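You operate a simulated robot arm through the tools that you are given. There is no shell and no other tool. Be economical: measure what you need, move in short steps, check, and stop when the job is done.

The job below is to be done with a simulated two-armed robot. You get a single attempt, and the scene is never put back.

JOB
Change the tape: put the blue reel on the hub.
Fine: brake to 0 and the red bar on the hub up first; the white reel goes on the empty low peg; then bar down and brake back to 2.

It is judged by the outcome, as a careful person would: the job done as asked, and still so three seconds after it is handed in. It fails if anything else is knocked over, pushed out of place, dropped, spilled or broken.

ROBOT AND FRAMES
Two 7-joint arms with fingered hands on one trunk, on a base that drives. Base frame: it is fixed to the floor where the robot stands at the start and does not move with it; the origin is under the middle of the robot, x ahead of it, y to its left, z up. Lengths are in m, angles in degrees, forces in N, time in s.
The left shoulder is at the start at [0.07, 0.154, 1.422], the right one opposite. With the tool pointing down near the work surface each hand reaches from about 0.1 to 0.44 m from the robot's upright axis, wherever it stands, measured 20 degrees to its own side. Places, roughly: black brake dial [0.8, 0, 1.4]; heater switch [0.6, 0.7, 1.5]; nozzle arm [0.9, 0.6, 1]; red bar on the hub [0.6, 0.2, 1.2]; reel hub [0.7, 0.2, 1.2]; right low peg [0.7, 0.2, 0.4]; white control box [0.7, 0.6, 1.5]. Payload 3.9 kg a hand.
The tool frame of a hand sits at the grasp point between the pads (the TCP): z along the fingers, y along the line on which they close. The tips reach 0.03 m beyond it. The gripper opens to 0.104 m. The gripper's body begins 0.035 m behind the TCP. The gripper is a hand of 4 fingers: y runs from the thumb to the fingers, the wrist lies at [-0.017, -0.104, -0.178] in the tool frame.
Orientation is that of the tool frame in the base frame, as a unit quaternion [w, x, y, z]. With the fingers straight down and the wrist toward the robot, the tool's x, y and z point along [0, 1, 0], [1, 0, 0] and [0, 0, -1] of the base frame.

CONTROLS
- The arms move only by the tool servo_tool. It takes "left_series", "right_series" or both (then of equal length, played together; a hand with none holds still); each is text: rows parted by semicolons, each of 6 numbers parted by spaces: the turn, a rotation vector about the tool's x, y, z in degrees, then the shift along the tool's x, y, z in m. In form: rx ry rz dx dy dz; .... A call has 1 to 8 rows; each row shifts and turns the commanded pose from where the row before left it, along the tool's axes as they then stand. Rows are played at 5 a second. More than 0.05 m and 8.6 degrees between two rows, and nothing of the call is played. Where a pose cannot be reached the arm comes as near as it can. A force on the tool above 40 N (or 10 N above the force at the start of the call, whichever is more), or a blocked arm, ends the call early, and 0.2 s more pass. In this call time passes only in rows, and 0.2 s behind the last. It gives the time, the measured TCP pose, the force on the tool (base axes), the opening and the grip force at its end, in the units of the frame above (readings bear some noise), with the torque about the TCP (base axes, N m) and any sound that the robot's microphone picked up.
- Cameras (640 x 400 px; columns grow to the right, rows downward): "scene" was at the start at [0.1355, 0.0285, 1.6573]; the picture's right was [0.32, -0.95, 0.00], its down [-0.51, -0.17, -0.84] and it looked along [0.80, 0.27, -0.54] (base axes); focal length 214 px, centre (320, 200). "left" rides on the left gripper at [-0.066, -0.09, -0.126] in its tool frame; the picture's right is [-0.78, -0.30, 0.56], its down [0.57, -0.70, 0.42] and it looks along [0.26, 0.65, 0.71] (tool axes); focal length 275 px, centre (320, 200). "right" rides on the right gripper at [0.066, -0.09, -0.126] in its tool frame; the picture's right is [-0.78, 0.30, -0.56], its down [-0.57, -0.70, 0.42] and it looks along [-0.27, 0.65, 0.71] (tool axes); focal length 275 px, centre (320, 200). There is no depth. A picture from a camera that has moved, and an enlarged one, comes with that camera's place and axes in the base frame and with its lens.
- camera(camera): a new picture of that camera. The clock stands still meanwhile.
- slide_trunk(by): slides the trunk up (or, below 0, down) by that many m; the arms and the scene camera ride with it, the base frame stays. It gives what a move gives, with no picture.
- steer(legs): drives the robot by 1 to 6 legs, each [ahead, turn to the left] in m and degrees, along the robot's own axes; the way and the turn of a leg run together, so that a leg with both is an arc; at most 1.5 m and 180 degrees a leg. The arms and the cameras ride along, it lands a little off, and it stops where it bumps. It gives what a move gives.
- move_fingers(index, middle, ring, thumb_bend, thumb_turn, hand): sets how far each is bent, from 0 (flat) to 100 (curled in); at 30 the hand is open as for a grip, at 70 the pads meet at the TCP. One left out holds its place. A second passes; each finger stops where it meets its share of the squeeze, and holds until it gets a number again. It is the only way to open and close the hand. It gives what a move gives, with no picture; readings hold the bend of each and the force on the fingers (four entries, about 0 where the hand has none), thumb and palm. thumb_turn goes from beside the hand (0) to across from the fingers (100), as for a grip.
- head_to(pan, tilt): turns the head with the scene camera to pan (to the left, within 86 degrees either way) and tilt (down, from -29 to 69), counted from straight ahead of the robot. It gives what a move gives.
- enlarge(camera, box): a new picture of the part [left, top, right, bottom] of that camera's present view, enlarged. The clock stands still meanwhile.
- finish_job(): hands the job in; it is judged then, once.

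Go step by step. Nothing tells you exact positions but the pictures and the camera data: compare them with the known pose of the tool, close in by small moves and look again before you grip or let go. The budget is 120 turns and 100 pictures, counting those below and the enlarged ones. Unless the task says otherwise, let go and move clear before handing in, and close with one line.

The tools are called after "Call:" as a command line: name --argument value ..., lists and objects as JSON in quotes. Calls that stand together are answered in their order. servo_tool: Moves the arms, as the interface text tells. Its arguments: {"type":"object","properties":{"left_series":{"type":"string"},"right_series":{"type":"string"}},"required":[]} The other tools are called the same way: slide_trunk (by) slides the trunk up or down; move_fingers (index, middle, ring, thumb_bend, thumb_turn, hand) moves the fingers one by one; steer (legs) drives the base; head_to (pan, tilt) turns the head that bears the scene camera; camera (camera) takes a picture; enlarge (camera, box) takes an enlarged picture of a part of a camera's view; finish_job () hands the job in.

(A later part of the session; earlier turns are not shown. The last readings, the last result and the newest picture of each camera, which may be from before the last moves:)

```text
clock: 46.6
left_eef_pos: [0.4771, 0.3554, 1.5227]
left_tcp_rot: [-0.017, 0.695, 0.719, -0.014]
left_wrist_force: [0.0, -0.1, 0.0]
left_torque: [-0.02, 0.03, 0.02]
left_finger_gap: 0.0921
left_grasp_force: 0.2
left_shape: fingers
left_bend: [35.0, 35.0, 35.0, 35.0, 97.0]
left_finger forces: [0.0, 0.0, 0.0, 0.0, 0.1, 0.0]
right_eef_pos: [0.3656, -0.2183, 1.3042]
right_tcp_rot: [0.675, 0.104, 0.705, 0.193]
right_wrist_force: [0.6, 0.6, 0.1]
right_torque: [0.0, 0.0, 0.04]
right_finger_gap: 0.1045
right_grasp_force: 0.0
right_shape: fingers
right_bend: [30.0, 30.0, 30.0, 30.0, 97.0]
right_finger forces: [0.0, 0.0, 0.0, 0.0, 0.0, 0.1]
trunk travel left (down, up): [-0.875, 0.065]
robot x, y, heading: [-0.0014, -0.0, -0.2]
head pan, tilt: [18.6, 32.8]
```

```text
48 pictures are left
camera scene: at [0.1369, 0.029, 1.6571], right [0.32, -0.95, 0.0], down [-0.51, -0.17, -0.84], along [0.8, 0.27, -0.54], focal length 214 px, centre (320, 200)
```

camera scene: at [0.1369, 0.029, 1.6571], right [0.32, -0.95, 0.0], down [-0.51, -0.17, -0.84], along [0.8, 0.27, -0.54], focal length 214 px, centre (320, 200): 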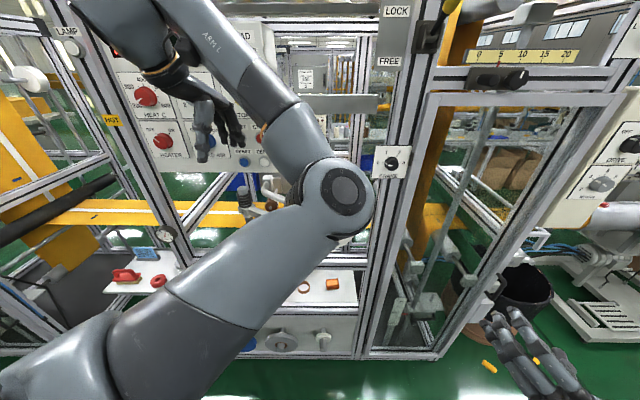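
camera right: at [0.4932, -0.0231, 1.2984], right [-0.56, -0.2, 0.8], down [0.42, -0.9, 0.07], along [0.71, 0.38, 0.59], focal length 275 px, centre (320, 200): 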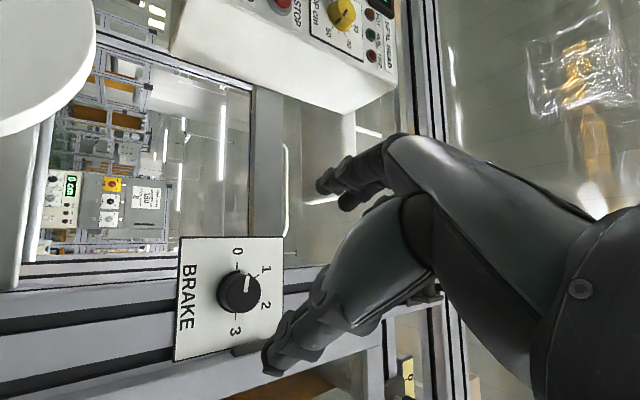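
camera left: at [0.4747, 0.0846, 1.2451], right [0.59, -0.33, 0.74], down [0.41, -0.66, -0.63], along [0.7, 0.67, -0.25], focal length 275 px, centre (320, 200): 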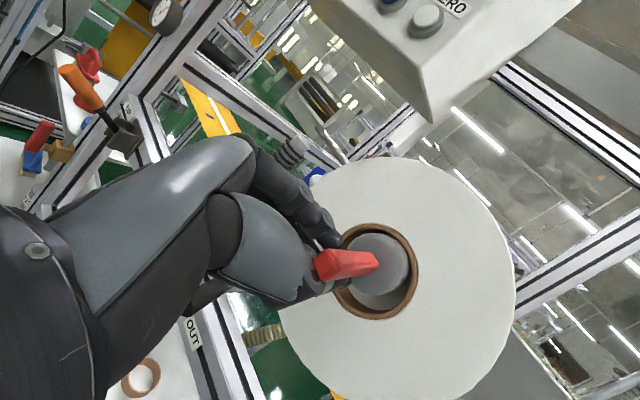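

The left arm's elbow now sits awkwardly in the middle, so I'll park it to the left and use the right arm for the reels. I'll roll the right hand back to palm-down at the same time.

Call:
servo_tool --left_series "0 0 0 0.02 -0.015 0.02; 0 0 0 0.02 -0.015 0.02; 0 0 0 0.02 -0.015 0.02; 0 0 0 0.02 -0.015 0.02; 0 0 0 0.02 -0.015 0.02; 0 0 0 0.02 -0.015 0.02; 0 0 0 0.02 -0.015 0.02; 0 0 0 0.02 -0.015 0.02" --right_series "0.45 -0.91 8.18 0 0 0; 0.45 -0.91 8.18 0 0 0; 0.45 -0.91 8.18 0 0 0; 0.45 -0.91 8.18 0 0 0; 0.45 -0.91 8.18 0 0 0; 0.45 -0.91 8.18 0 0 0; 0.45 -0.91 8.18 0 0 0; 0.45 -0.91 8.18 0 0 0"

Call:
servo_tool --right_series "0 0 0 0 0.03 0.02; 0 0 0 0 0.03 0.02; 8.5 0 0 0 0.04 0.01; 8.5 0 0 0 0.03 0; 8.5 0 0 0 0 0; 8.5 0 0 0 0 0; 8.5 0 0 0 0 0; 8.5 0 0 0 0 0"

Call:
camera --camera "scene"

```text
clock: 48.4
left_eef_pos: [0.3551, 0.5033, 1.38]
left_tcp_rot: [0.001, 0.706, 0.708, 0.0]
left_wrist_force: [0.3, 0.3, 0.6]
left_torque: [0.01, -0.01, 0.01]
left_finger_gap: 0.0922
left_grasp_force: 0.1
left_shape: fingers
left_bend: [35.0, 35.0, 35.0, 35.0, 97.0]
left_finger forces: [0.0, 0.0, 0.1, 0.0, 0.0, 0.0]
right_eef_pos: [0.3646, -0.2075, 1.304]
right_tcp_rot: [0.5, 0.477, 0.523, 0.5]
right_wrist_force: [-0.1, 0.0, 0.4]
right_torque: [0.0, -0.02, -0.06]
right_finger_gap: 0.1046
right_grasp_force: 0.1
right_shape: fingers
right_bend: [30.0, 30.0, 30.0, 30.0, 97.0]
right_finger forces: [0.0, 0.1, 0.0, 0.1, 0.1, 0.1]
trunk travel left (down, up): [-0.875, 0.065]
robot x, y, heading: [0.0005, 0.0012, -0.3]
head pan, tilt: [18.6, 32.8]
```

```text
clock: 49.2
left_eef_pos: [0.3553, 0.499, 1.3812]
left_tcp_rot: [0.0, 0.707, 0.707, 0.0]
left_wrist_force: [-0.5, 0.5, 0.3]
left_torque: [0.01, 0.02, -0.01]
left_finger_gap: 0.0921
left_grasp_force: 0.0
left_shape: fingers
left_bend: [35.0, 35.0, 35.0, 35.0, 97.0]
left_finger forces: [0.0, 0.1, 0.0, 0.0, 0.0, 0.1]
right_eef_pos: [0.4049, -0.1838, 1.3599]
right_tcp_rot: [0.454, 0.462, 0.607, 0.46]
right_wrist_force: [-0.3, -0.2, 0.1]
right_torque: [0.0, -0.01, 0.02]
right_finger_gap: 0.1044
right_grasp_force: 0.1
right_shape: fingers
right_bend: [30.0, 30.0, 30.0, 30.0, 97.0]
right_finger forces: [0.0, 0.0, 0.1, 0.0, 0.0, 0.0]
right hand out of reach, approached as far as the arm can: row 3, 4
trunk travel left (down, up): [-0.875, 0.065]
robot x, y, heading: [0.0, -0.0021, -0.1]
head pan, tilt: [18.6, 32.8]
stopped in row 4 (right hand): the arm was blocked; the commanded pose is now the measured one
```

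```text
47 pictures are left
camera scene: at [0.1358, 0.028, 1.6573], right [0.32, -0.95, 0.0], down [-0.51, -0.17, -0.84], along [0.8, 0.27, -0.54], focal length 214 px, centre (320, 200)
```

scene: 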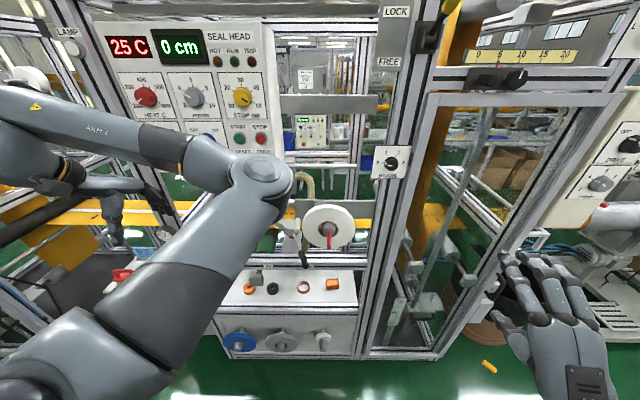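

The right arm is cramped near the body; I'll move it out to its starting region first, then pitch it down. I'll lower the left hand too.

Call:
servo_tool --right_series "0 0 0 0.0095 0.0375 0.0132; 0 0 0 0.0095 0.0375 0.0132; 0 0 0 0.0095 0.0375 0.0132; 0 0 0 0.0095 0.0375 0.0132; 0 0 0 0.0095 0.0375 0.0132; 0 0 0 0.0095 0.0375 0.0132; 8.5 0 0 0 0 0; 8.5 0 0 0 0 0" --left_series "0 0 0 0.01 -0.01 0.03; 0 0 0 0.01 -0.01 0.03; 0 0 0 0.01 -0.01 0.03; 0 0 0 0.01 -0.01 0.03; 0 0 0 0.01 -0.01 0.03; 0 0 0 0.01 -0.01 0.03; 0 0 0 0.01 -0.01 0.03; 0 0 0 0.01 -0.01 0.03"

Call:
servo_tool --right_series "8.5 0 0 0 0 0; 8.5 0 0 0 0 0; 8.5 0 0 0 0 0; 8.5 0 0 0 0 0; 8.5 0 0 0 0 0; 8.5 0 0 0 0 0; 8.5 0 0 0 0 0"

Call:
camera --camera "scene"

```text
clock: 50.0
left_eef_pos: [0.3305, 0.5266, 1.3031]
left_tcp_rot: [0.001, 0.708, 0.707, -0.001]
left_wrist_force: [0.0, 0.0, -0.4]
left_torque: [-0.04, -0.02, -0.01]
left_finger_gap: 0.0919
left_grasp_force: 0.0
left_shape: fingers
left_bend: [35.0, 35.0, 35.0, 35.0, 97.0]
left_finger forces: [0.0, 0.0, 0.0, 0.0, 0.0, 0.0]
right_eef_pos: [0.4455, -0.1042, 1.4049]
right_tcp_rot: [0.472, 0.389, 0.683, 0.4]
right_wrist_force: [1.1, 0.3, 0.0]
right_torque: [0.0, -0.01, -0.01]
right_finger_gap: 0.1046
right_grasp_force: 0.1
right_shape: fingers
right_bend: [30.0, 30.0, 30.0, 30.0, 97.0]
right_finger forces: [0.0, 0.0, 0.0, 0.1, 0.1, 0.0]
right hand out of reach, approached as far as the arm can: row 3
trunk travel left (down, up): [-0.875, 0.065]
robot x, y, heading: [0.0027, 0.002, 0.0]
head pan, tilt: [18.6, 32.8]
stopped in row 3 (right hand): the arm was blocked; the commanded pose is now the measured one
```

```text
clock: 50.4
left_eef_pos: [0.331, 0.5231, 1.3037]
left_tcp_rot: [0.001, 0.708, 0.706, -0.001]
left_wrist_force: [-0.1, -0.1, 0.2]
left_torque: [-0.01, 0.0, 0.01]
left_finger_gap: 0.0923
left_grasp_force: 0.1
left_shape: fingers
left_bend: [35.0, 35.0, 35.0, 35.0, 97.0]
left_finger forces: [0.0, 0.0, 0.0, 0.0, 0.0, 0.0]
right_eef_pos: [0.4478, -0.0813, 1.3501]
right_tcp_rot: [0.462, 0.34, 0.765, 0.293]
right_wrist_force: [-0.9, 1.2, -1.0]
right_torque: [0.04, 0.0, -0.02]
right_finger_gap: 0.1047
right_grasp_force: 0.1
right_shape: fingers
right_bend: [30.0, 30.0, 30.0, 30.0, 97.0]
right_finger forces: [0.0, 0.0, 0.0, 0.0, 0.0, 0.0]
right hand out of reach, approached as far as the arm can: row 1, 2
trunk travel left (down, up): [-0.875, 0.065]
robot x, y, heading: [-0.0006, -0.0011, -0.5]
head pan, tilt: [18.6, 32.8]
stopped in row 2 (right hand): the arm was blocked; the commanded pose is now the measured one
```

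```text
46 pictures are left
camera scene: at [0.1365, 0.0289, 1.6573], right [0.32, -0.95, 0.0], down [-0.51, -0.17, -0.84], along [0.8, 0.27, -0.54], focal length 214 px, centre (320, 200)
```

scene: 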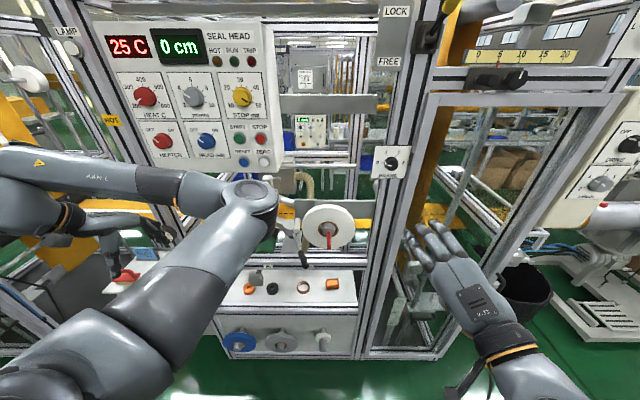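

The right elbow is low, so I'll retrace the way it came: back to forward-pointing, out toward the dial, then up, then pitch.

Call:
servo_tool --right_series "0 0 0 0 0 0.02; -3.42 -2.5 5.81 0 0 0.02; -3.42 -2.5 5.81 0 0 0.02; -3.42 -2.5 5.81 0 0 0.02; -3.42 -2.5 5.81 0 0 0.02; -3.42 -2.5 5.81 0 0 0.02; -3.42 -2.5 5.81 0 0 0.02; 0 0 0 0 0.03 0"

Call:
servo_tool --right_series "0 0 0 0 0.035 0; 0 0 0 0 0.035 0; 0 0 0 0 0.035 0; 0 0 0 0 0.035 0; 0 0 0 0 0.035 0; 0 0 0 0 0.035 0; 0 0 0 0 0 -0.03; 0 0 0 0 0 -0.03"

Call:
camera --camera "scene"

```text
clock: 51.6
left_eef_pos: [0.3321, 0.523, 1.3065]
left_tcp_rot: [0.0, 0.708, 0.707, 0.0]
left_wrist_force: [-0.5, 0.4, -0.3]
left_torque: [0.02, 0.03, 0.01]
left_finger_gap: 0.0924
left_grasp_force: 0.1
left_shape: fingers
left_bend: [35.0, 35.0, 35.0, 35.0, 97.0]
left_finger forces: [0.1, 0.1, 0.1, 0.0, 0.0, 0.1]
right_eef_pos: [0.5263, -0.0631, 1.2785]
right_tcp_rot: [0.518, 0.374, 0.672, 0.375]
right_wrist_force: [-0.5, 0.4, -0.1]
right_torque: [0.02, 0.01, -0.01]
right_finger_gap: 0.1045
right_grasp_force: 0.0
right_shape: fingers
right_bend: [30.0, 30.0, 30.0, 30.0, 97.0]
right_finger forces: [0.1, 0.0, 0.0, 0.0, 0.0, 0.0]
trunk travel left (down, up): [-0.875, 0.065]
robot x, y, heading: [0.0012, 0.0028, -0.2]
head pan, tilt: [18.6, 32.8]
stopped in row 5 (right hand): the arm was blocked; the commanded pose is now the measured one
```

```text
clock: 53.4
left_eef_pos: [0.3288, 0.5226, 1.3069]
left_tcp_rot: [0.001, 0.708, 0.707, 0.001]
left_wrist_force: [0.2, 0.2, -0.6]
left_torque: [0.0, 0.01, -0.02]
left_finger_gap: 0.0921
left_grasp_force: 0.0
left_shape: fingers
left_bend: [35.0, 35.0, 35.0, 35.0, 97.0]
left_finger forces: [0.0, 0.0, 0.0, 0.0, 0.0, 0.0]
right_eef_pos: [0.4898, 0.0213, 1.478]
right_tcp_rot: [0.517, 0.375, 0.671, 0.377]
right_wrist_force: [0.3, 0.0, 0.5]
right_torque: [-0.01, 0.0, 0.0]
right_finger_gap: 0.1048
right_grasp_force: 0.0
right_shape: fingers
right_bend: [30.0, 30.0, 30.0, 30.0, 97.0]
right_finger forces: [0.1, 0.1, 0.1, 0.0, 0.0, 0.0]
trunk travel left (down, up): [-0.875, 0.065]
robot x, y, heading: [0.0021, -0.0005, -0.1]
head pan, tilt: [18.6, 32.8]
```

```text
45 pictures are left
camera scene: at [0.1334, 0.0269, 1.6576], right [0.32, -0.95, 0.0], down [-0.51, -0.17, -0.84], along [0.8, 0.27, -0.54], focal length 214 px, centre (320, 200)
```

scene: 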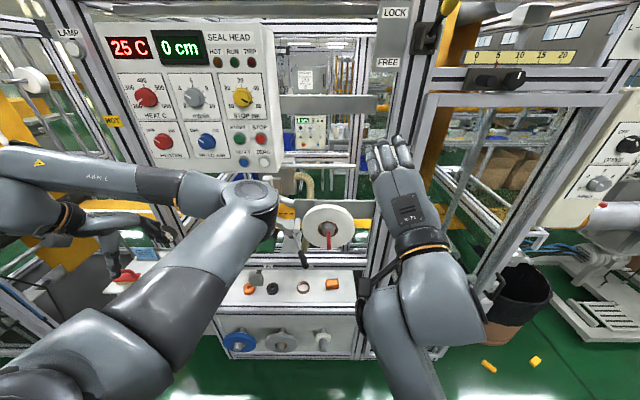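

The right arm is free again. I'll raise it slightly and rotate it to point down.

Call:
servo_tool --right_series "0 0 0 -0.0287 0.0227 -0.008; 0 0 0 -0.0287 0.0227 -0.008; 0 0 0 -0.0287 0.0227 -0.008; 7.24 1.13 2.39 0 0 0; 7.24 1.13 2.39 0 0 0; 7.24 1.13 2.39 0 0 0; 7.24 1.13 2.39 0 0 0; 7.24 1.13 2.39 0 0 0"

Call:
servo_tool --right_series "7.24 1.13 2.39 0 0 0; 7.24 1.13 2.39 0 0 0; 7.24 1.13 2.39 0 0 0; 7.24 1.13 2.39 0 0 0; 7.24 1.13 2.39 0 0 0; 7.24 1.13 2.39 0 0 0"

Call:
camera --camera "scene"

```text
clock: 55.2
left_eef_pos: [0.3304, 0.5238, 1.3055]
left_tcp_rot: [0.001, 0.708, 0.706, -0.001]
left_wrist_force: [0.5, 0.0, -0.1]
left_torque: [-0.03, -0.01, -0.04]
left_finger_gap: 0.0922
left_grasp_force: 0.0
left_shape: fingers
left_bend: [35.0, 35.0, 35.0, 35.0, 97.0]
left_finger forces: [0.0, 0.0, 0.0, 0.0, 0.0, 0.1]
right_eef_pos: [0.4906, -0.0271, 1.5793]
right_tcp_rot: [0.3, 0.565, 0.737, 0.218]
right_wrist_force: [-0.2, 0.6, -0.7]
right_torque: [-0.02, -0.03, -0.04]
right_finger_gap: 0.1046
right_grasp_force: 0.0
right_shape: fingers
right_bend: [30.0, 30.0, 30.0, 30.0, 97.0]
right_finger forces: [0.0, 0.1, 0.0, 0.1, 0.1, 0.0]
trunk travel left (down, up): [-0.875, 0.065]
robot x, y, heading: [0.0034, -0.0029, -0.2]
head pan, tilt: [18.6, 32.8]
```

```text
clock: 56.5
left_eef_pos: [0.3316, 0.5212, 1.3048]
left_tcp_rot: [0.001, 0.709, 0.706, 0.0]
left_wrist_force: [-1.4, 0.3, 1.1]
left_torque: [0.04, -0.01, 0.01]
left_finger_gap: 0.0917
left_grasp_force: 0.1
left_shape: fingers
left_bend: [35.0, 35.0, 35.0, 35.0, 97.0]
left_finger forces: [0.0, 0.0, 0.1, 0.0, 0.0, 0.0]
right_eef_pos: [0.6162, -0.1019, 1.5757]
right_tcp_rot: [0.038, 0.752, 0.658, 0.022]
right_wrist_force: [-0.6, -0.8, -0.3]
right_torque: [0.03, 0.01, -0.01]
right_finger_gap: 0.1046
right_grasp_force: 0.1
right_shape: fingers
right_bend: [30.0, 30.0, 30.0, 30.0, 97.0]
right_finger forces: [0.1, 0.0, 0.0, 0.1, 0.0, 0.0]
right hand out of reach, approached as far as the arm can: row 2, 3, 4, 5, 6
trunk travel left (down, up): [-0.875, 0.065]
robot x, y, heading: [0.0023, -0.0, -0.3]
head pan, tilt: [18.6, 32.8]
stopped in row 6 (right hand): the arm was blocked; the commanded pose is now the measured one
```

```text
44 pictures are left
camera scene: at [0.137, 0.0267, 1.6572], right [0.32, -0.95, 0.0], down [-0.52, -0.17, -0.84], along [0.8, 0.27, -0.54], focal length 214 px, centre (320, 200)
```

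scene: 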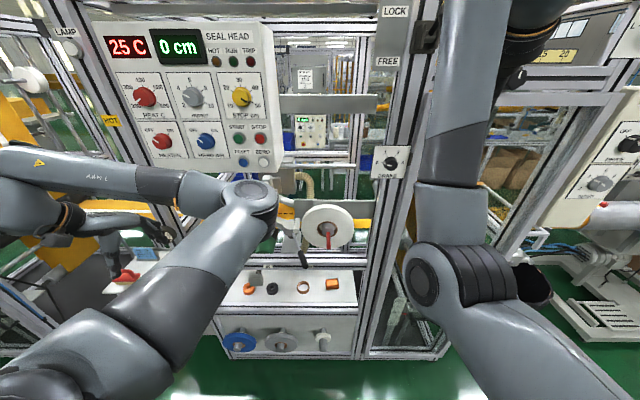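

It now points nearly straight down. I'll pull it back toward the robot and see whether this posture moves freely.

Call:
servo_tool --right_series "0 0 -1.5 -0.003 -0.034 0.0234; 0 0 -1.5 -0.003 -0.034 0.0234; 0 0 -1.5 -0.003 -0.034 0.0234; 0 0 -1.5 -0.003 -0.034 0.0234; 0 0 -1.5 -0.003 -0.034 0.0234; 0 0 0 0 0 0.03; 0 0 0 0 0 0.03"

Call:
camera --camera "scene"

```text
clock: 58.3
left_eef_pos: [0.3298, 0.5216, 1.305]
left_tcp_rot: [0.0, 0.708, 0.706, 0.001]
left_wrist_force: [-0.7, -0.2, -0.4]
left_torque: [0.02, 0.02, 0.0]
left_finger_gap: 0.092
left_grasp_force: 0.2
left_shape: fingers
left_bend: [35.0, 35.0, 35.0, 35.0, 97.0]
left_finger forces: [0.0, 0.1, 0.0, 0.0, 0.0, 0.0]
right_eef_pos: [0.5739, -0.1668, 1.3736]
right_tcp_rot: [0.085, 0.732, 0.676, 0.005]
right_wrist_force: [-0.5, 0.0, 0.2]
right_torque: [-0.01, 0.01, 0.0]
right_finger_gap: 0.1043
right_grasp_force: 0.1
right_shape: fingers
right_bend: [30.0, 30.0, 30.0, 30.0, 97.0]
right_finger forces: [0.1, 0.1, 0.0, 0.0, 0.0, 0.0]
right hand out of reach, approached as far as the arm can: row 2, 3, 4, 5
trunk travel left (down, up): [-0.875, 0.065]
robot x, y, heading: [-0.0015, -0.0011, -0.2]
head pan, tilt: [18.6, 32.8]
stopped in row 7 (right hand): the arm was blocked; the commanded pose is now the measured one
```

```text
43 pictures are left
camera scene: at [0.1353, 0.0274, 1.6574], right [0.32, -0.95, 0.0], down [-0.51, -0.17, -0.84], along [0.8, 0.27, -0.54], focal length 214 px, centre (320, 200)
```

scene: 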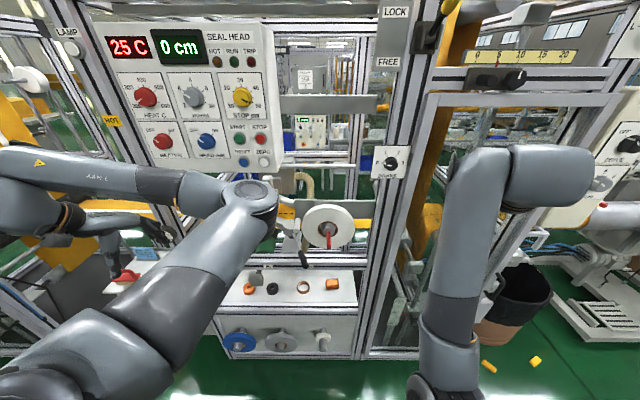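

In this posture the right hand works well farther out, so I don't need to drive closer. Turning the robot about 27° left should bring the right hand in front of the hub.

Call:
steer --legs '[[0, 27]]'

Call:
head_to --pan -8.4 --tilt 33

Call:
camera --camera "scene"

Call:
camera --camera "right"

```text
clock: 60.1
left_eef_pos: [0.0572, 0.6151, 1.3074]
left_tcp_rot: [0.0, 0.522, 0.853, 0.0]
left_wrist_force: [-0.2, -0.1, 0.3]
left_torque: [0.03, 0.01, -0.02]
left_finger_gap: 0.0922
left_grasp_force: 0.1
left_shape: fingers
left_bend: [35.0, 35.0, 35.0, 35.0, 97.0]
left_finger forces: [0.1, 0.1, 0.0, 0.1, 0.1, 0.0]
right_eef_pos: [0.5868, 0.1134, 1.3715]
right_tcp_rot: [0.08, 0.553, 0.829, 0.024]
right_wrist_force: [0.7, -0.6, -0.2]
right_torque: [0.04, 0.0, -0.02]
right_finger_gap: 0.1045
right_grasp_force: 0.0
right_shape: fingers
right_bend: [30.0, 30.0, 30.0, 30.0, 97.0]
right_finger forces: [0.1, 0.0, 0.0, 0.1, 0.1, 0.0]
trunk travel left (down, up): [-0.875, 0.065]
robot x, y, heading: [0.0011, -0.0003, 26.8]
head pan, tilt: [18.6, 32.8]
```

```text
clock: 61.0
left_eef_pos: [0.0555, 0.6158, 1.3062]
left_tcp_rot: [0.001, 0.522, 0.853, 0.0]
left_wrist_force: [-1.1, -0.5, -0.3]
left_torque: [0.01, 0.0, 0.0]
left_finger_gap: 0.0917
left_grasp_force: 0.0
left_shape: fingers
left_bend: [35.0, 35.0, 35.0, 35.0, 97.0]
left_finger forces: [0.0, 0.0, 0.0, 0.1, 0.1, 0.1]
right_eef_pos: [0.5863, 0.1148, 1.3736]
right_tcp_rot: [0.082, 0.553, 0.829, 0.023]
right_wrist_force: [-0.4, 0.1, -0.8]
right_torque: [-0.03, 0.0, 0.02]
right_finger_gap: 0.1045
right_grasp_force: 0.0
right_shape: fingers
right_bend: [30.0, 30.0, 30.0, 30.0, 97.0]
right_finger forces: [0.0, 0.0, 0.0, 0.0, 0.0, 0.1]
trunk travel left (down, up): [-0.875, 0.065]
robot x, y, heading: [-0.0029, -0.0011, 27.0]
head pan, tilt: [-8.4, 33.0]
```

```text
42 pictures are left
camera scene: at [0.1297, 0.0519, 1.6571], right [0.32, -0.95, 0.0], down [-0.52, -0.17, -0.84], along [0.79, 0.27, -0.54], focal length 214 px, centre (320, 200)
```

scene: 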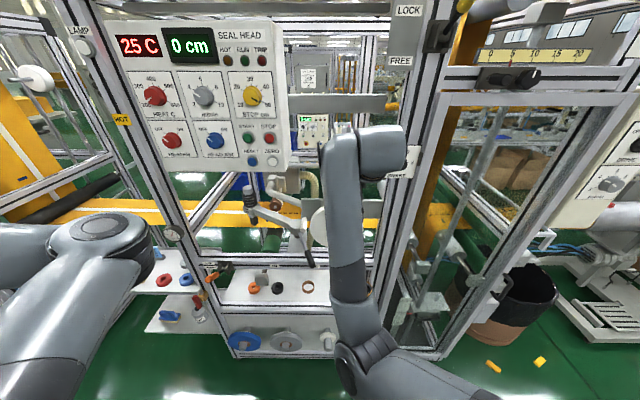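

```text
41 pictures are left
camera right: at [0.4597, 0.1453, 1.4775], right [0.47, -0.57, 0.67], down [-0.36, -0.82, -0.45], along [0.81, -0.03, -0.59], focal length 275 px, centre (320, 200)
```

right: 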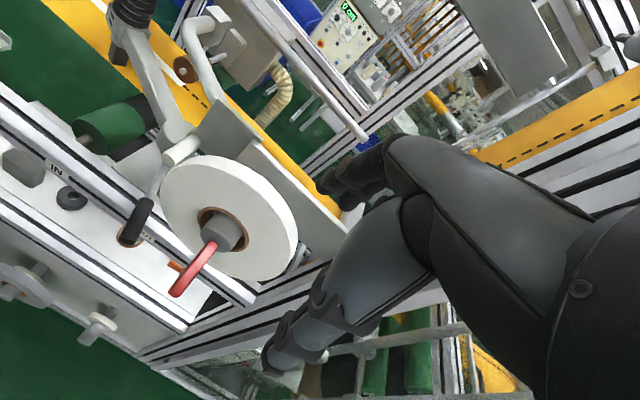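

Now the hub is directly in view with its bar sticking out. I'll narrow the right hand's opening, square it to the machine, and bring it above the reel.

Call:
move_fingers --hand "right" --index 46 --middle 46 --ring 46 --thumb_bend 46

Call:
servo_tool --right_series "3.8 3 2 0 0 0; 3.8 3 2 0 0 0; 0 0 0 0.0107 0.0374 0; 0 0 0 0.0107 0.0374 0; 0 0 0 0.0107 0.0374 0"

Call:
camera --camera "right"

Call:
camera --camera "scene"

```text
clock: 62.0
left_eef_pos: [0.0556, 0.6152, 1.3061]
left_tcp_rot: [0.0, 0.522, 0.853, 0.0]
left_wrist_force: [0.1, -0.4, 0.8]
left_torque: [-0.01, 0.02, 0.02]
left_finger_gap: 0.092
left_grasp_force: 0.0
left_shape: fingers
left_bend: [35.0, 35.0, 35.0, 35.0, 97.0]
left_finger forces: [0.0, 0.1, 0.0, 0.0, 0.0, 0.0]
right_eef_pos: [0.5865, 0.1135, 1.3732]
right_tcp_rot: [0.081, 0.554, 0.828, 0.023]
right_wrist_force: [0.2, -0.3, 0.0]
right_torque: [-0.01, -0.02, 0.0]
right_finger_gap: 0.0646
right_grasp_force: 0.1
right_shape: fingers
right_bend: [46.0, 46.0, 46.0, 46.0, 97.0]
right_finger forces: [0.0, 0.0, 0.1, 0.0, 0.0, 0.0]
trunk travel left (down, up): [-0.875, 0.065]
robot x, y, heading: [0.0011, -0.001, 27.1]
head pan, tilt: [-8.4, 33.0]
```

```text
clock: 63.2
left_eef_pos: [0.0569, 0.6163, 1.3054]
left_tcp_rot: [0.0, 0.523, 0.853, 0.0]
left_wrist_force: [0.7, -0.2, -0.4]
left_torque: [0.0, 0.03, -0.04]
left_finger_gap: 0.0922
left_grasp_force: 0.1
left_shape: fingers
left_bend: [35.0, 35.0, 35.0, 35.0, 97.0]
left_finger forces: [0.1, 0.0, 0.0, 0.0, 0.1, 0.1]
right_eef_pos: [0.6852, 0.1815, 1.3705]
right_tcp_rot: [-0.001, 0.583, 0.812, 0.0]
right_wrist_force: [0.6, -0.2, -1.0]
right_torque: [-0.01, 0.01, -0.02]
right_finger_gap: 0.0645
right_grasp_force: 0.0
right_shape: fingers
right_bend: [46.0, 46.0, 46.0, 46.0, 97.0]
right_finger forces: [0.0, 0.0, 0.0, 0.1, 0.0, 0.1]
trunk travel left (down, up): [-0.875, 0.065]
robot x, y, heading: [0.0012, -0.0011, 26.9]
head pan, tilt: [-8.4, 33.0]
```

```text
40 pictures are left
camera right: at [0.5793, 0.214, 1.4955], right [0.53, -0.64, 0.56], down [-0.48, -0.77, -0.42], along [0.7, -0.04, -0.72], focal length 275 px, centre (320, 200)
```

right: 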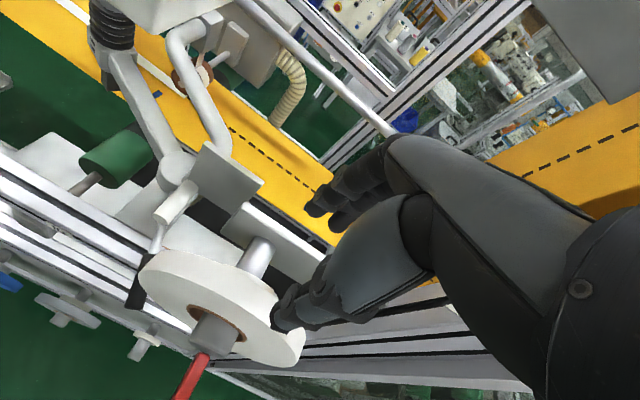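

```text
39 pictures are left
camera scene: at [0.1318, 0.0515, 1.6569], right [0.32, -0.95, 0.0], down [-0.52, -0.17, -0.84], along [0.79, 0.27, -0.55], focal length 214 px, centre (320, 200)
```

scene: 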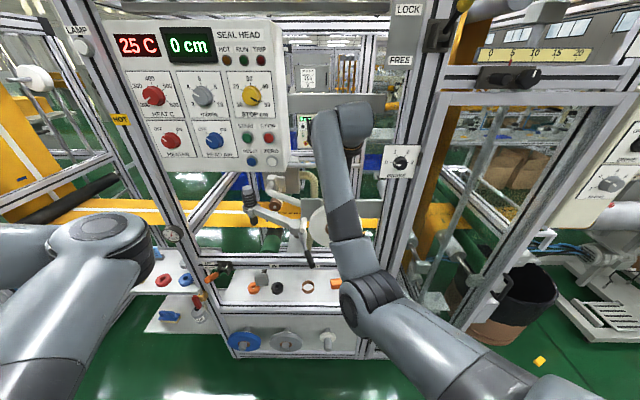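

The hand is square to the machine and above the reel. I'll check the reel's rim closely before descending.

Call:
enlarge --camera "right" --box '[120, 200, 360, 400]'

```text
2.00 times, centred on (240, 300) of right
camera zoom: at [0.5793, 0.214, 1.4955], right [0.53, -0.64, 0.56], down [-0.48, -0.77, -0.42], along [0.7, -0.04, -0.72], focal length 551 px, centre (480, 0)
```

zoom: 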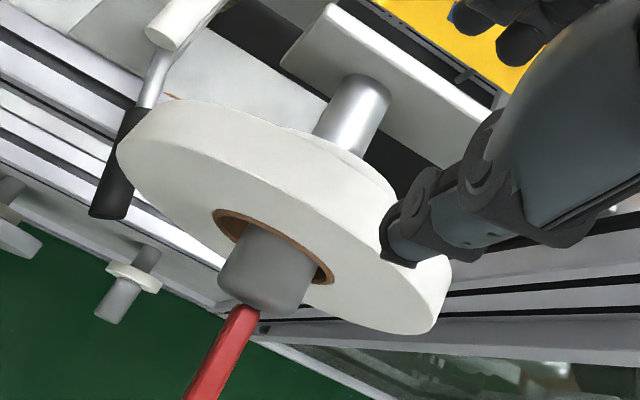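

The reel's mid-plane is about 8 mm nearer than the TCP. I'll correct that and descend over the rim.

Call:
servo_tool --right_series "0 0 0 0 -0.008 0.02; 0 0 0 0 0 0.028; 0 0 0 0 0 0.025; 0 0 0 0 0 0.025"

Call:
camera --camera "right"

Call:
enlarge --camera "scene" --box '[272, 160, 400, 240]'

```text
clock: 64.2
left_eef_pos: [0.0556, 0.6169, 1.3064]
left_tcp_rot: [0.001, 0.523, 0.852, 0.001]
left_wrist_force: [0.1, 0.7, -0.1]
left_torque: [-0.02, 0.03, 0.01]
left_finger_gap: 0.0921
left_grasp_force: 0.0
left_shape: fingers
left_bend: [35.0, 35.0, 35.0, 35.0, 97.0]
left_finger forces: [0.0, 0.1, 0.0, 0.0, 0.0, 0.0]
right_eef_pos: [0.6745, 0.1774, 1.2762]
right_tcp_rot: [0.0, 0.584, 0.812, 0.0]
right_wrist_force: [0.6, 0.3, 0.3]
right_torque: [-0.01, 0.02, 0.0]
right_finger_gap: 0.0644
right_grasp_force: 0.1
right_shape: fingers
right_bend: [46.0, 46.0, 46.0, 46.0, 97.0]
right_finger forces: [0.0, 0.0, 0.1, 0.0, 0.1, 0.1]
trunk travel left (down, up): [-0.875, 0.065]
robot x, y, heading: [0.0015, 0.001, 27.0]
head pan, tilt: [-8.4, 33.0]
```

```text
37 pictures are left
camera right: at [0.5682, 0.2103, 1.4012], right [0.53, -0.64, 0.56], down [-0.48, -0.77, -0.43], along [0.7, -0.04, -0.71], focal length 275 px, centre (320, 200)
```

right: 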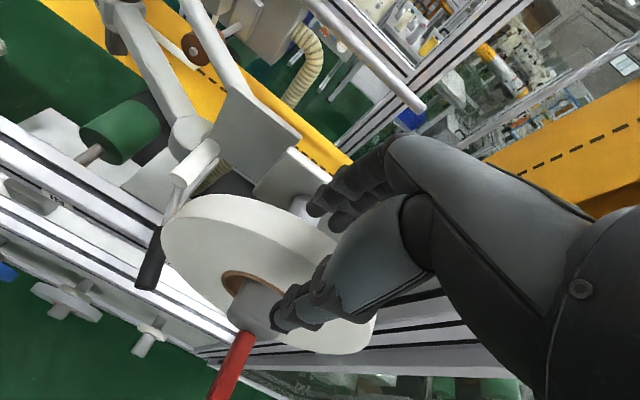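

```text
5.00 times, centred on (336, 200) of scene
camera zoom: at [0.13, 0.0512, 1.6571], right [0.32, -0.95, 0.0], down [-0.52, -0.17, -0.84], along [0.79, 0.27, -0.54], focal length 1072 px, centre (240, 200)
```

zoom: 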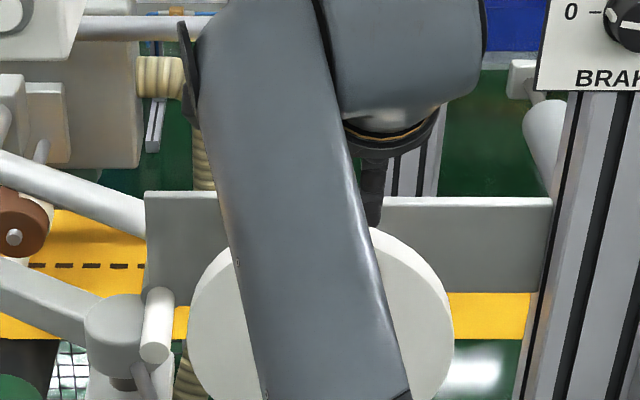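

The rim lies between the thumb in front and fingers behind. I'll close on it.

Call:
move_fingers --hand "right" --index 75 --middle 75 --ring 75 --thumb_bend 75

Call:
camera --camera "right"

```text
clock: 65.2
left_eef_pos: [0.0575, 0.6171, 1.3057]
left_tcp_rot: [0.0, 0.523, 0.852, 0.0]
left_wrist_force: [0.5, 0.6, -0.6]
left_torque: [-0.04, -0.03, 0.0]
left_finger_gap: 0.092
left_grasp_force: 0.0
left_shape: fingers
left_bend: [35.0, 35.0, 35.0, 35.0, 97.0]
left_finger forces: [0.0, 0.0, 0.1, 0.1, 0.0, 0.0]
right_eef_pos: [0.6755, 0.1793, 1.2753]
right_tcp_rot: [0.0, 0.584, 0.811, -0.001]
right_wrist_force: [3.5, 1.0, 0.1]
right_torque: [0.1, -0.01, 0.29]
right_finger_gap: 0.0201
right_grasp_force: 21.8
right_shape: fingers
right_bend: [72.0, 60.0, 73.0, 62.0, 96.0]
right_finger forces: [7.2, 9.2, 6.9, 0.0, 19.3, 0.0]
trunk travel left (down, up): [-0.875, 0.065]
robot x, y, heading: [-0.0018, -0.0006, 27.1]
head pan, tilt: [-8.4, 33.0]
```

```text
35 pictures are left
camera right: at [0.5697, 0.2112, 1.4004], right [0.53, -0.64, 0.56], down [-0.48, -0.77, -0.42], along [0.7, -0.04, -0.71], focal length 275 px, centre (320, 200)
```

right: 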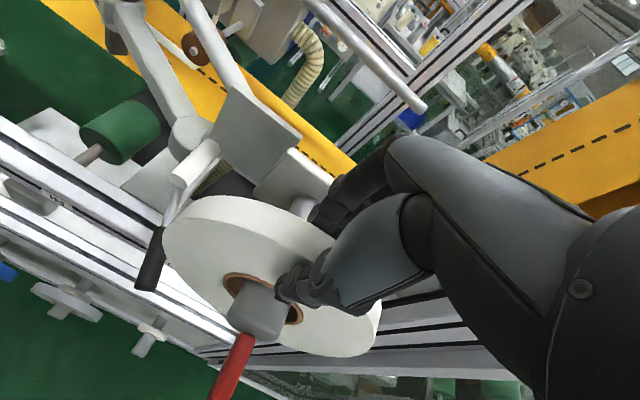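

A firm 22 N grip. I'll lift 1 cm to centre the hole on the hub and begin sliding it off.

Call:
servo_tool --right_series "0 0 0 0 0 -0.005; 0 0 0 0 0 -0.005; 0 0 0 0 -0.015 0; 0 0 0 0 -0.015 0; 0 0 0 0 -0.015 0; 0 0 0 0 -0.015 0"

Call:
camera --camera "right"

```text
clock: 66.6
left_eef_pos: [0.0549, 0.6177, 1.3057]
left_tcp_rot: [0.0, 0.522, 0.853, 0.0]
left_wrist_force: [0.6, -0.3, 0.4]
left_torque: [0.02, 0.01, -0.01]
left_finger_gap: 0.0921
left_grasp_force: 0.2
left_shape: fingers
left_bend: [35.0, 35.0, 35.0, 35.0, 97.0]
left_finger forces: [0.1, 0.0, 0.1, 0.1, 0.0, 0.1]
right_eef_pos: [0.6214, 0.1557, 1.2887]
right_tcp_rot: [0.004, 0.586, 0.81, 0.002]
right_wrist_force: [0.5, -0.4, -3.6]
right_torque: [-0.06, -0.06, 0.0]
right_finger_gap: 0.0202
right_grasp_force: 16.9
right_shape: fingers
right_bend: [73.0, 68.0, 74.0, 62.0, 94.0]
right_finger forces: [12.0, 0.3, 4.4, 0.0, 16.8, 0.0]
trunk travel left (down, up): [-0.875, 0.065]
robot x, y, heading: [0.002, 0.0038, 26.7]
head pan, tilt: [-8.4, 33.0]
```

```text
34 pictures are left
camera right: at [0.5152, 0.1895, 1.4125], right [0.52, -0.64, 0.56], down [-0.48, -0.76, -0.43], along [0.7, -0.05, -0.71], focal length 275 px, centre (320, 200)
```

right: 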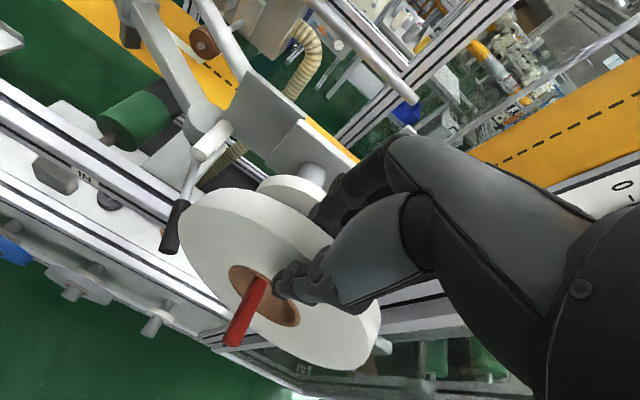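

The reel has left the hub and surrounds only the bar. I'll continue out past the bar tip.

Call:
servo_tool --right_series "0 0 0 0 -0.015 0; 0 0 0 0 -0.015 0; 0 0 0 0 -0.015 0; 0 0 0 0 -0.015 0; 0 0 0 0 -0.015 0"

Call:
camera --camera "right"

Call:
camera --camera "scene"

```text
clock: 67.8
left_eef_pos: [0.0563, 0.6182, 1.3047]
left_tcp_rot: [0.0, 0.521, 0.853, -0.001]
left_wrist_force: [0.5, 0.2, -0.1]
left_torque: [0.0, -0.01, 0.03]
left_finger_gap: 0.0922
left_grasp_force: 0.1
left_shape: fingers
left_bend: [35.0, 35.0, 35.0, 35.0, 97.0]
left_finger forces: [0.0, 0.0, 0.1, 0.1, 0.0, 0.0]
right_eef_pos: [0.585, 0.096, 1.2982]
right_tcp_rot: [0.065, 0.612, 0.788, -0.01]
right_wrist_force: [0.2, 5.5, -8.7]
right_torque: [0.11, 0.02, 0.01]
right_finger_gap: 0.02
right_grasp_force: 12.7
right_shape: fingers
right_bend: [73.0, 66.0, 75.0, 65.0, 94.0]
right_finger forces: [9.3, 3.6, 0.0, 0.0, 12.5, 0.0]
trunk travel left (down, up): [-0.875, 0.065]
robot x, y, heading: [0.0011, -0.0026, 27.4]
head pan, tilt: [-8.4, 33.0]
stopped in row 5 (right hand): the arm was blocked; the commanded pose is now the measured one
```

```text
33 pictures are left
camera right: at [0.4712, 0.1474, 1.4083], right [0.42, -0.62, 0.66], down [-0.5, -0.77, -0.4], along [0.76, -0.16, -0.63], focal length 275 px, centre (320, 200)
```

right: 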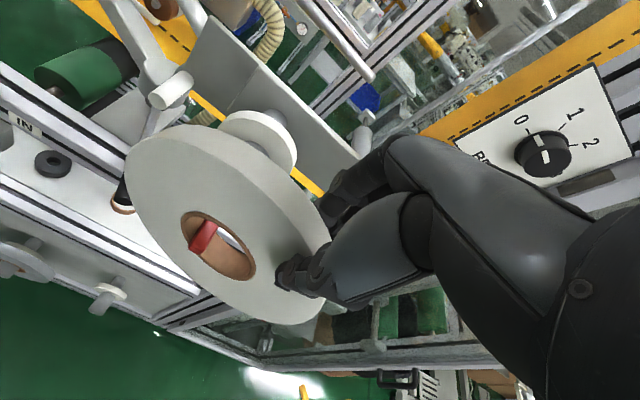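

```text
32 pictures are left
camera scene: at [0.1324, 0.054, 1.6569], right [0.32, -0.95, 0.0], down [-0.52, -0.18, -0.84], along [0.79, 0.27, -0.55], focal length 214 px, centre (320, 200)
```

scene: 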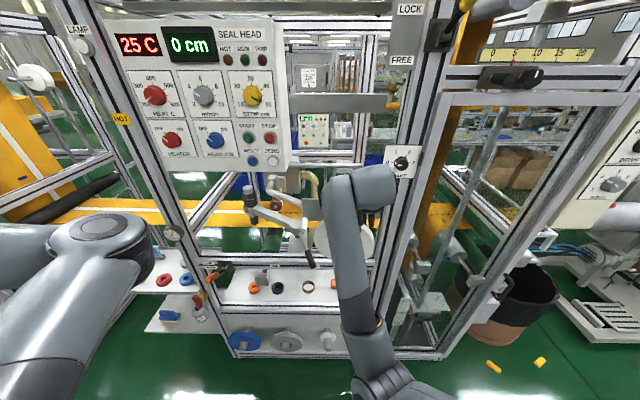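

The arm is at its near limit with the bar tip just inside the hole. I'll re-centre a little to the left, then back the robot up to pull the reel clear.

Call:
servo_tool --right_series "0 0 0 0.012 0 0; 0 0 0 0.008 0 0"

Call:
steer --legs '[[-0.12, 0]]'

Call:
camera --camera "right"

```text
clock: 68.5
left_eef_pos: [0.0551, 0.6176, 1.3062]
left_tcp_rot: [0.0, 0.523, 0.853, 0.0]
left_wrist_force: [1.0, -0.5, -0.1]
left_torque: [0.01, -0.01, 0.0]
left_finger_gap: 0.0918
left_grasp_force: 0.1
left_shape: fingers
left_bend: [35.0, 35.0, 35.0, 35.0, 97.0]
left_finger forces: [0.1, 0.0, 0.0, 0.0, 0.0, 0.1]
right_eef_pos: [0.5851, 0.1048, 1.3001]
right_tcp_rot: [0.075, 0.618, 0.783, -0.006]
right_wrist_force: [-0.7, 0.9, -4.4]
right_torque: [-0.13, 0.03, 0.0]
right_finger_gap: 0.0207
right_grasp_force: 13.7
right_shape: fingers
right_bend: [73.0, 65.0, 75.0, 65.0, 95.0]
right_finger forces: [8.2, 5.3, 0.0, 0.1, 14.0, 0.1]
trunk travel left (down, up): [-0.875, 0.065]
robot x, y, heading: [0.0019, 0.001, 27.2]
head pan, tilt: [-8.4, 33.0]
```

```text
clock: 69.7
left_eef_pos: [-0.0473, 0.5633, 1.3042]
left_tcp_rot: [-0.001, 0.523, 0.852, -0.002]
left_wrist_force: [0.3, -1.0, -0.7]
left_torque: [0.0, 0.03, 0.02]
left_finger_gap: 0.0921
left_grasp_force: 0.0
left_shape: fingers
left_bend: [35.0, 35.0, 35.0, 35.0, 97.0]
left_finger forces: [0.1, 0.0, 0.0, 0.0, 0.0, 0.0]
right_eef_pos: [0.4811, 0.0527, 1.2964]
right_tcp_rot: [0.075, 0.618, 0.783, -0.01]
right_wrist_force: [0.3, 0.2, -4.7]
right_torque: [-0.09, 0.0, -0.03]
right_finger_gap: 0.0203
right_grasp_force: 13.3
right_shape: fingers
right_bend: [73.0, 65.0, 75.0, 65.0, 95.0]
right_finger forces: [9.1, 4.4, 0.1, 0.0, 13.6, 0.0]
trunk travel left (down, up): [-0.875, 0.065]
robot x, y, heading: [-0.1098, -0.0556, 27.0]
head pan, tilt: [-8.4, 33.0]
```

```text
31 pictures are left
camera right: at [0.3659, 0.1072, 1.4038], right [0.4, -0.62, 0.67], down [-0.51, -0.77, -0.4], along [0.76, -0.18, -0.62], focal length 275 px, centre (320, 200)
```

right: 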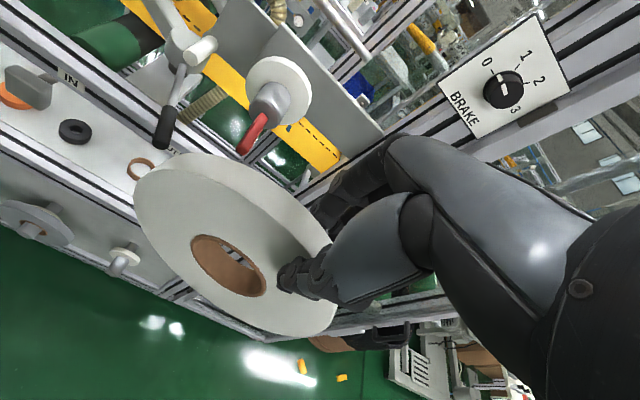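

The reel is clear of the hub. I'll lower the trunk to bring the reel to peg height, still well in front of the pegs.

Call:
slide_trunk --by -0.74

Call:
head_to --pan -8.4 --tilt 33

Call:
camera --camera "right"

Call:
camera --camera "scene"

```text
refused: -0.74 is not a number from -0.4 to 0.4
```

```text
clock: 70.3
left_eef_pos: [-0.0477, 0.5627, 1.3044]
left_tcp_rot: [0.0, 0.523, 0.852, -0.001]
left_wrist_force: [0.6, 0.0, 0.7]
left_torque: [-0.01, 0.01, -0.01]
left_finger_gap: 0.0923
left_grasp_force: 0.0
left_shape: fingers
left_bend: [35.0, 35.0, 35.0, 35.0, 97.0]
left_finger forces: [0.1, 0.1, 0.0, 0.0, 0.0, 0.0]
right_eef_pos: [0.4806, 0.0501, 1.2972]
right_tcp_rot: [0.076, 0.619, 0.782, -0.011]
right_wrist_force: [1.1, 0.8, -4.4]
right_torque: [-0.12, 0.06, -0.04]
right_finger_gap: 0.0206
right_grasp_force: 13.9
right_shape: fingers
right_bend: [73.0, 65.0, 75.0, 65.0, 95.0]
right_finger forces: [8.9, 4.5, 0.0, 0.1, 13.7, 0.0]
trunk travel left (down, up): [-0.875, 0.065]
robot x, y, heading: [-0.1078, -0.0538, 26.9]
head pan, tilt: [-8.4, 33.0]
```

```text
30 pictures are left
camera right: at [0.3651, 0.1055, 1.4046], right [0.4, -0.62, 0.68], down [-0.51, -0.76, -0.4], along [0.76, -0.18, -0.62], focal length 275 px, centre (320, 200)
```

right: 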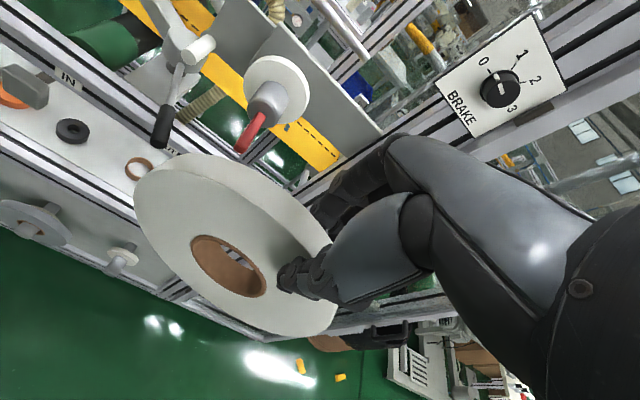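

```text
29 pictures are left
camera scene: at [0.0267, -0.0015, 1.6565], right [0.32, -0.95, 0.0], down [-0.52, -0.17, -0.84], along [0.79, 0.27, -0.55], focal length 214 px, centre (320, 200)
```

scene: 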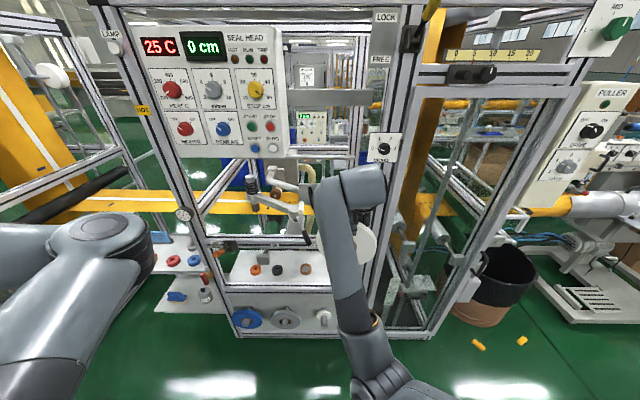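

The trunk moves at most 0.4 m per call, so I'll do it in two steps.

Call:
slide_trunk --by -0.4

Call:
slide_trunk --by -0.3

Call:
camera --camera "scene"

Call:
camera --camera "right"

```text
clock: 74.1
left_eef_pos: [-0.0514, 0.5605, 0.9057]
left_tcp_rot: [0.0, 0.523, 0.852, 0.0]
left_wrist_force: [0.3, -0.3, 0.8]
left_torque: [-0.01, 0.0, -0.06]
left_finger_gap: 0.092
left_grasp_force: 0.1
left_shape: fingers
left_bend: [35.0, 35.0, 35.0, 35.0, 97.0]
left_finger forces: [0.0, 0.0, 0.1, 0.0, 0.0, 0.0]
right_eef_pos: [0.4776, 0.0492, 0.8983]
right_tcp_rot: [0.077, 0.619, 0.782, -0.009]
right_wrist_force: [-1.1, 0.3, -3.4]
right_torque: [-0.08, 0.03, 0.0]
right_finger_gap: 0.0207
right_grasp_force: 13.6
right_shape: fingers
right_bend: [73.0, 65.0, 75.0, 65.0, 95.0]
right_finger forces: [9.0, 4.5, 0.0, 0.1, 13.7, 0.1]
trunk travel left (down, up): [-0.475, 0.465]
robot x, y, heading: [-0.1094, -0.0565, 27.0]
head pan, tilt: [-8.4, 33.0]
```

```text
clock: 77.1
left_eef_pos: [-0.0513, 0.5601, 0.6054]
left_tcp_rot: [0.001, 0.523, 0.852, 0.0]
left_wrist_force: [-0.1, 0.1, -0.1]
left_torque: [-0.01, 0.0, -0.02]
left_finger_gap: 0.0922
left_grasp_force: 0.2
left_shape: fingers
left_bend: [35.0, 35.0, 35.0, 35.0, 97.0]
left_finger forces: [0.1, 0.0, 0.0, 0.1, 0.0, 0.0]
right_eef_pos: [0.4764, 0.0483, 0.5993]
right_tcp_rot: [0.078, 0.619, 0.781, -0.009]
right_wrist_force: [0.8, 0.1, -4.4]
right_torque: [-0.11, 0.0, 0.0]
right_finger_gap: 0.0205
right_grasp_force: 13.6
right_shape: fingers
right_bend: [73.0, 65.0, 75.0, 65.0, 95.0]
right_finger forces: [9.1, 4.5, 0.0, 0.0, 13.7, 0.0]
trunk travel left (down, up): [-0.175, 0.765]
robot x, y, heading: [-0.1099, -0.0556, 27.1]
head pan, tilt: [-8.4, 33.0]
```

```text
28 pictures are left
camera scene: at [0.022, -0.0043, 0.957], right [0.32, -0.95, 0.0], down [-0.52, -0.17, -0.84], along [0.79, 0.27, -0.55], focal length 214 px, centre (320, 200)
```

scene: 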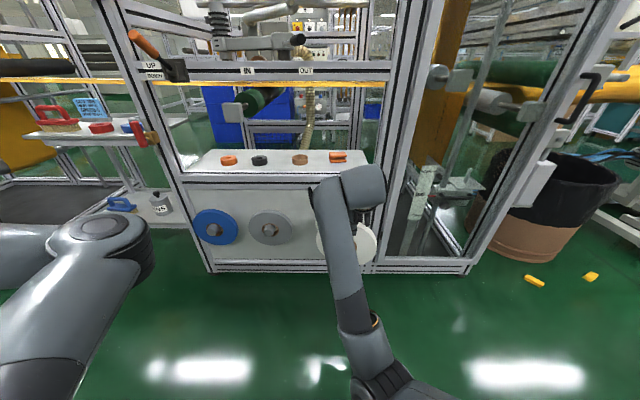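

```text
27 pictures are left
camera right: at [0.3609, 0.1032, 0.7062], right [0.4, -0.62, 0.68], down [-0.5, -0.76, -0.4], along [0.77, -0.18, -0.62], focal length 275 px, centre (320, 200)
```

right: 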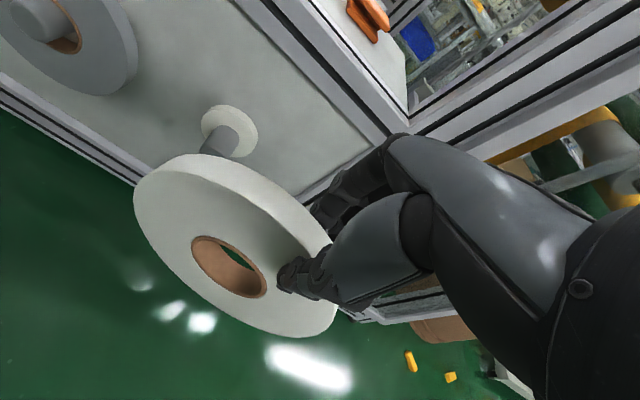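

The right peg is near n≈0.63 at its tip and z≈0.43–0.44. I'll square the reel to the machine, bring it closer to the peg while staying clear, and measure again.

Call:
servo_tool --right_series "0 0 0 0.01 0.02 0; 2.2 3.9 -2.6 0.01 0.02 0; 2.2 3.9 -2.6 0.01 0.02 0; 0 0 0 0.015 0.015 0.01; 0 0 0 0.015 0.015 0.01; 0 0 0 0.015 0.015 0.01; 0 0 0 0 0 0.01"

Call:
camera --camera "right"

Call:
enlarge --camera "scene" --box '[180, 170, 420, 290]'

```text
clock: 78.7
left_eef_pos: [-0.0508, 0.5607, 0.6046]
left_tcp_rot: [0.001, 0.523, 0.852, 0.0]
left_wrist_force: [-0.3, -0.7, -0.4]
left_torque: [0.0, 0.01, 0.0]
left_finger_gap: 0.0923
left_grasp_force: 0.1
left_shape: fingers
left_bend: [35.0, 35.0, 35.0, 35.0, 97.0]
left_finger forces: [0.0, 0.0, 0.1, 0.1, 0.1, 0.0]
right_eef_pos: [0.5547, 0.1496, 0.5616]
right_tcp_rot: [-0.002, 0.583, 0.812, -0.001]
right_wrist_force: [0.3, 0.2, -4.4]
right_torque: [-0.12, -0.02, 0.02]
right_finger_gap: 0.0204
right_grasp_force: 13.7
right_shape: fingers
right_bend: [73.0, 65.0, 75.0, 65.0, 95.0]
right_finger forces: [8.9, 4.6, 0.0, 0.0, 13.6, 0.0]
trunk travel left (down, up): [-0.175, 0.765]
robot x, y, heading: [-0.1109, -0.0578, 26.7]
head pan, tilt: [-8.4, 33.0]
```

```text
26 pictures are left
camera right: at [0.4501, 0.1823, 0.6871], right [0.53, -0.64, 0.55], down [-0.48, -0.77, -0.42], along [0.7, -0.04, -0.72], focal length 275 px, centre (320, 200)
```

right: 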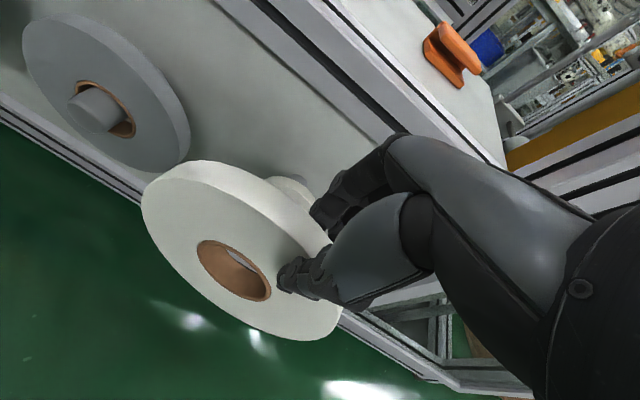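

```text
2.67 times, centred on (300, 230) of scene
camera zoom: at [0.0222, -0.0041, 0.9569], right [0.32, -0.95, 0.0], down [-0.52, -0.17, -0.84], along [0.79, 0.27, -0.55], focal length 572 px, centre (373, 120)
```

zoom: 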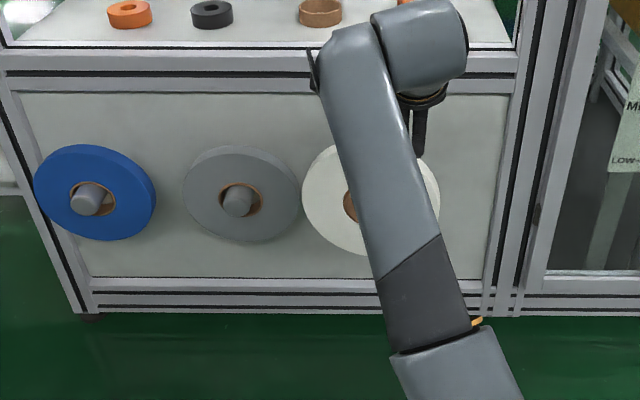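

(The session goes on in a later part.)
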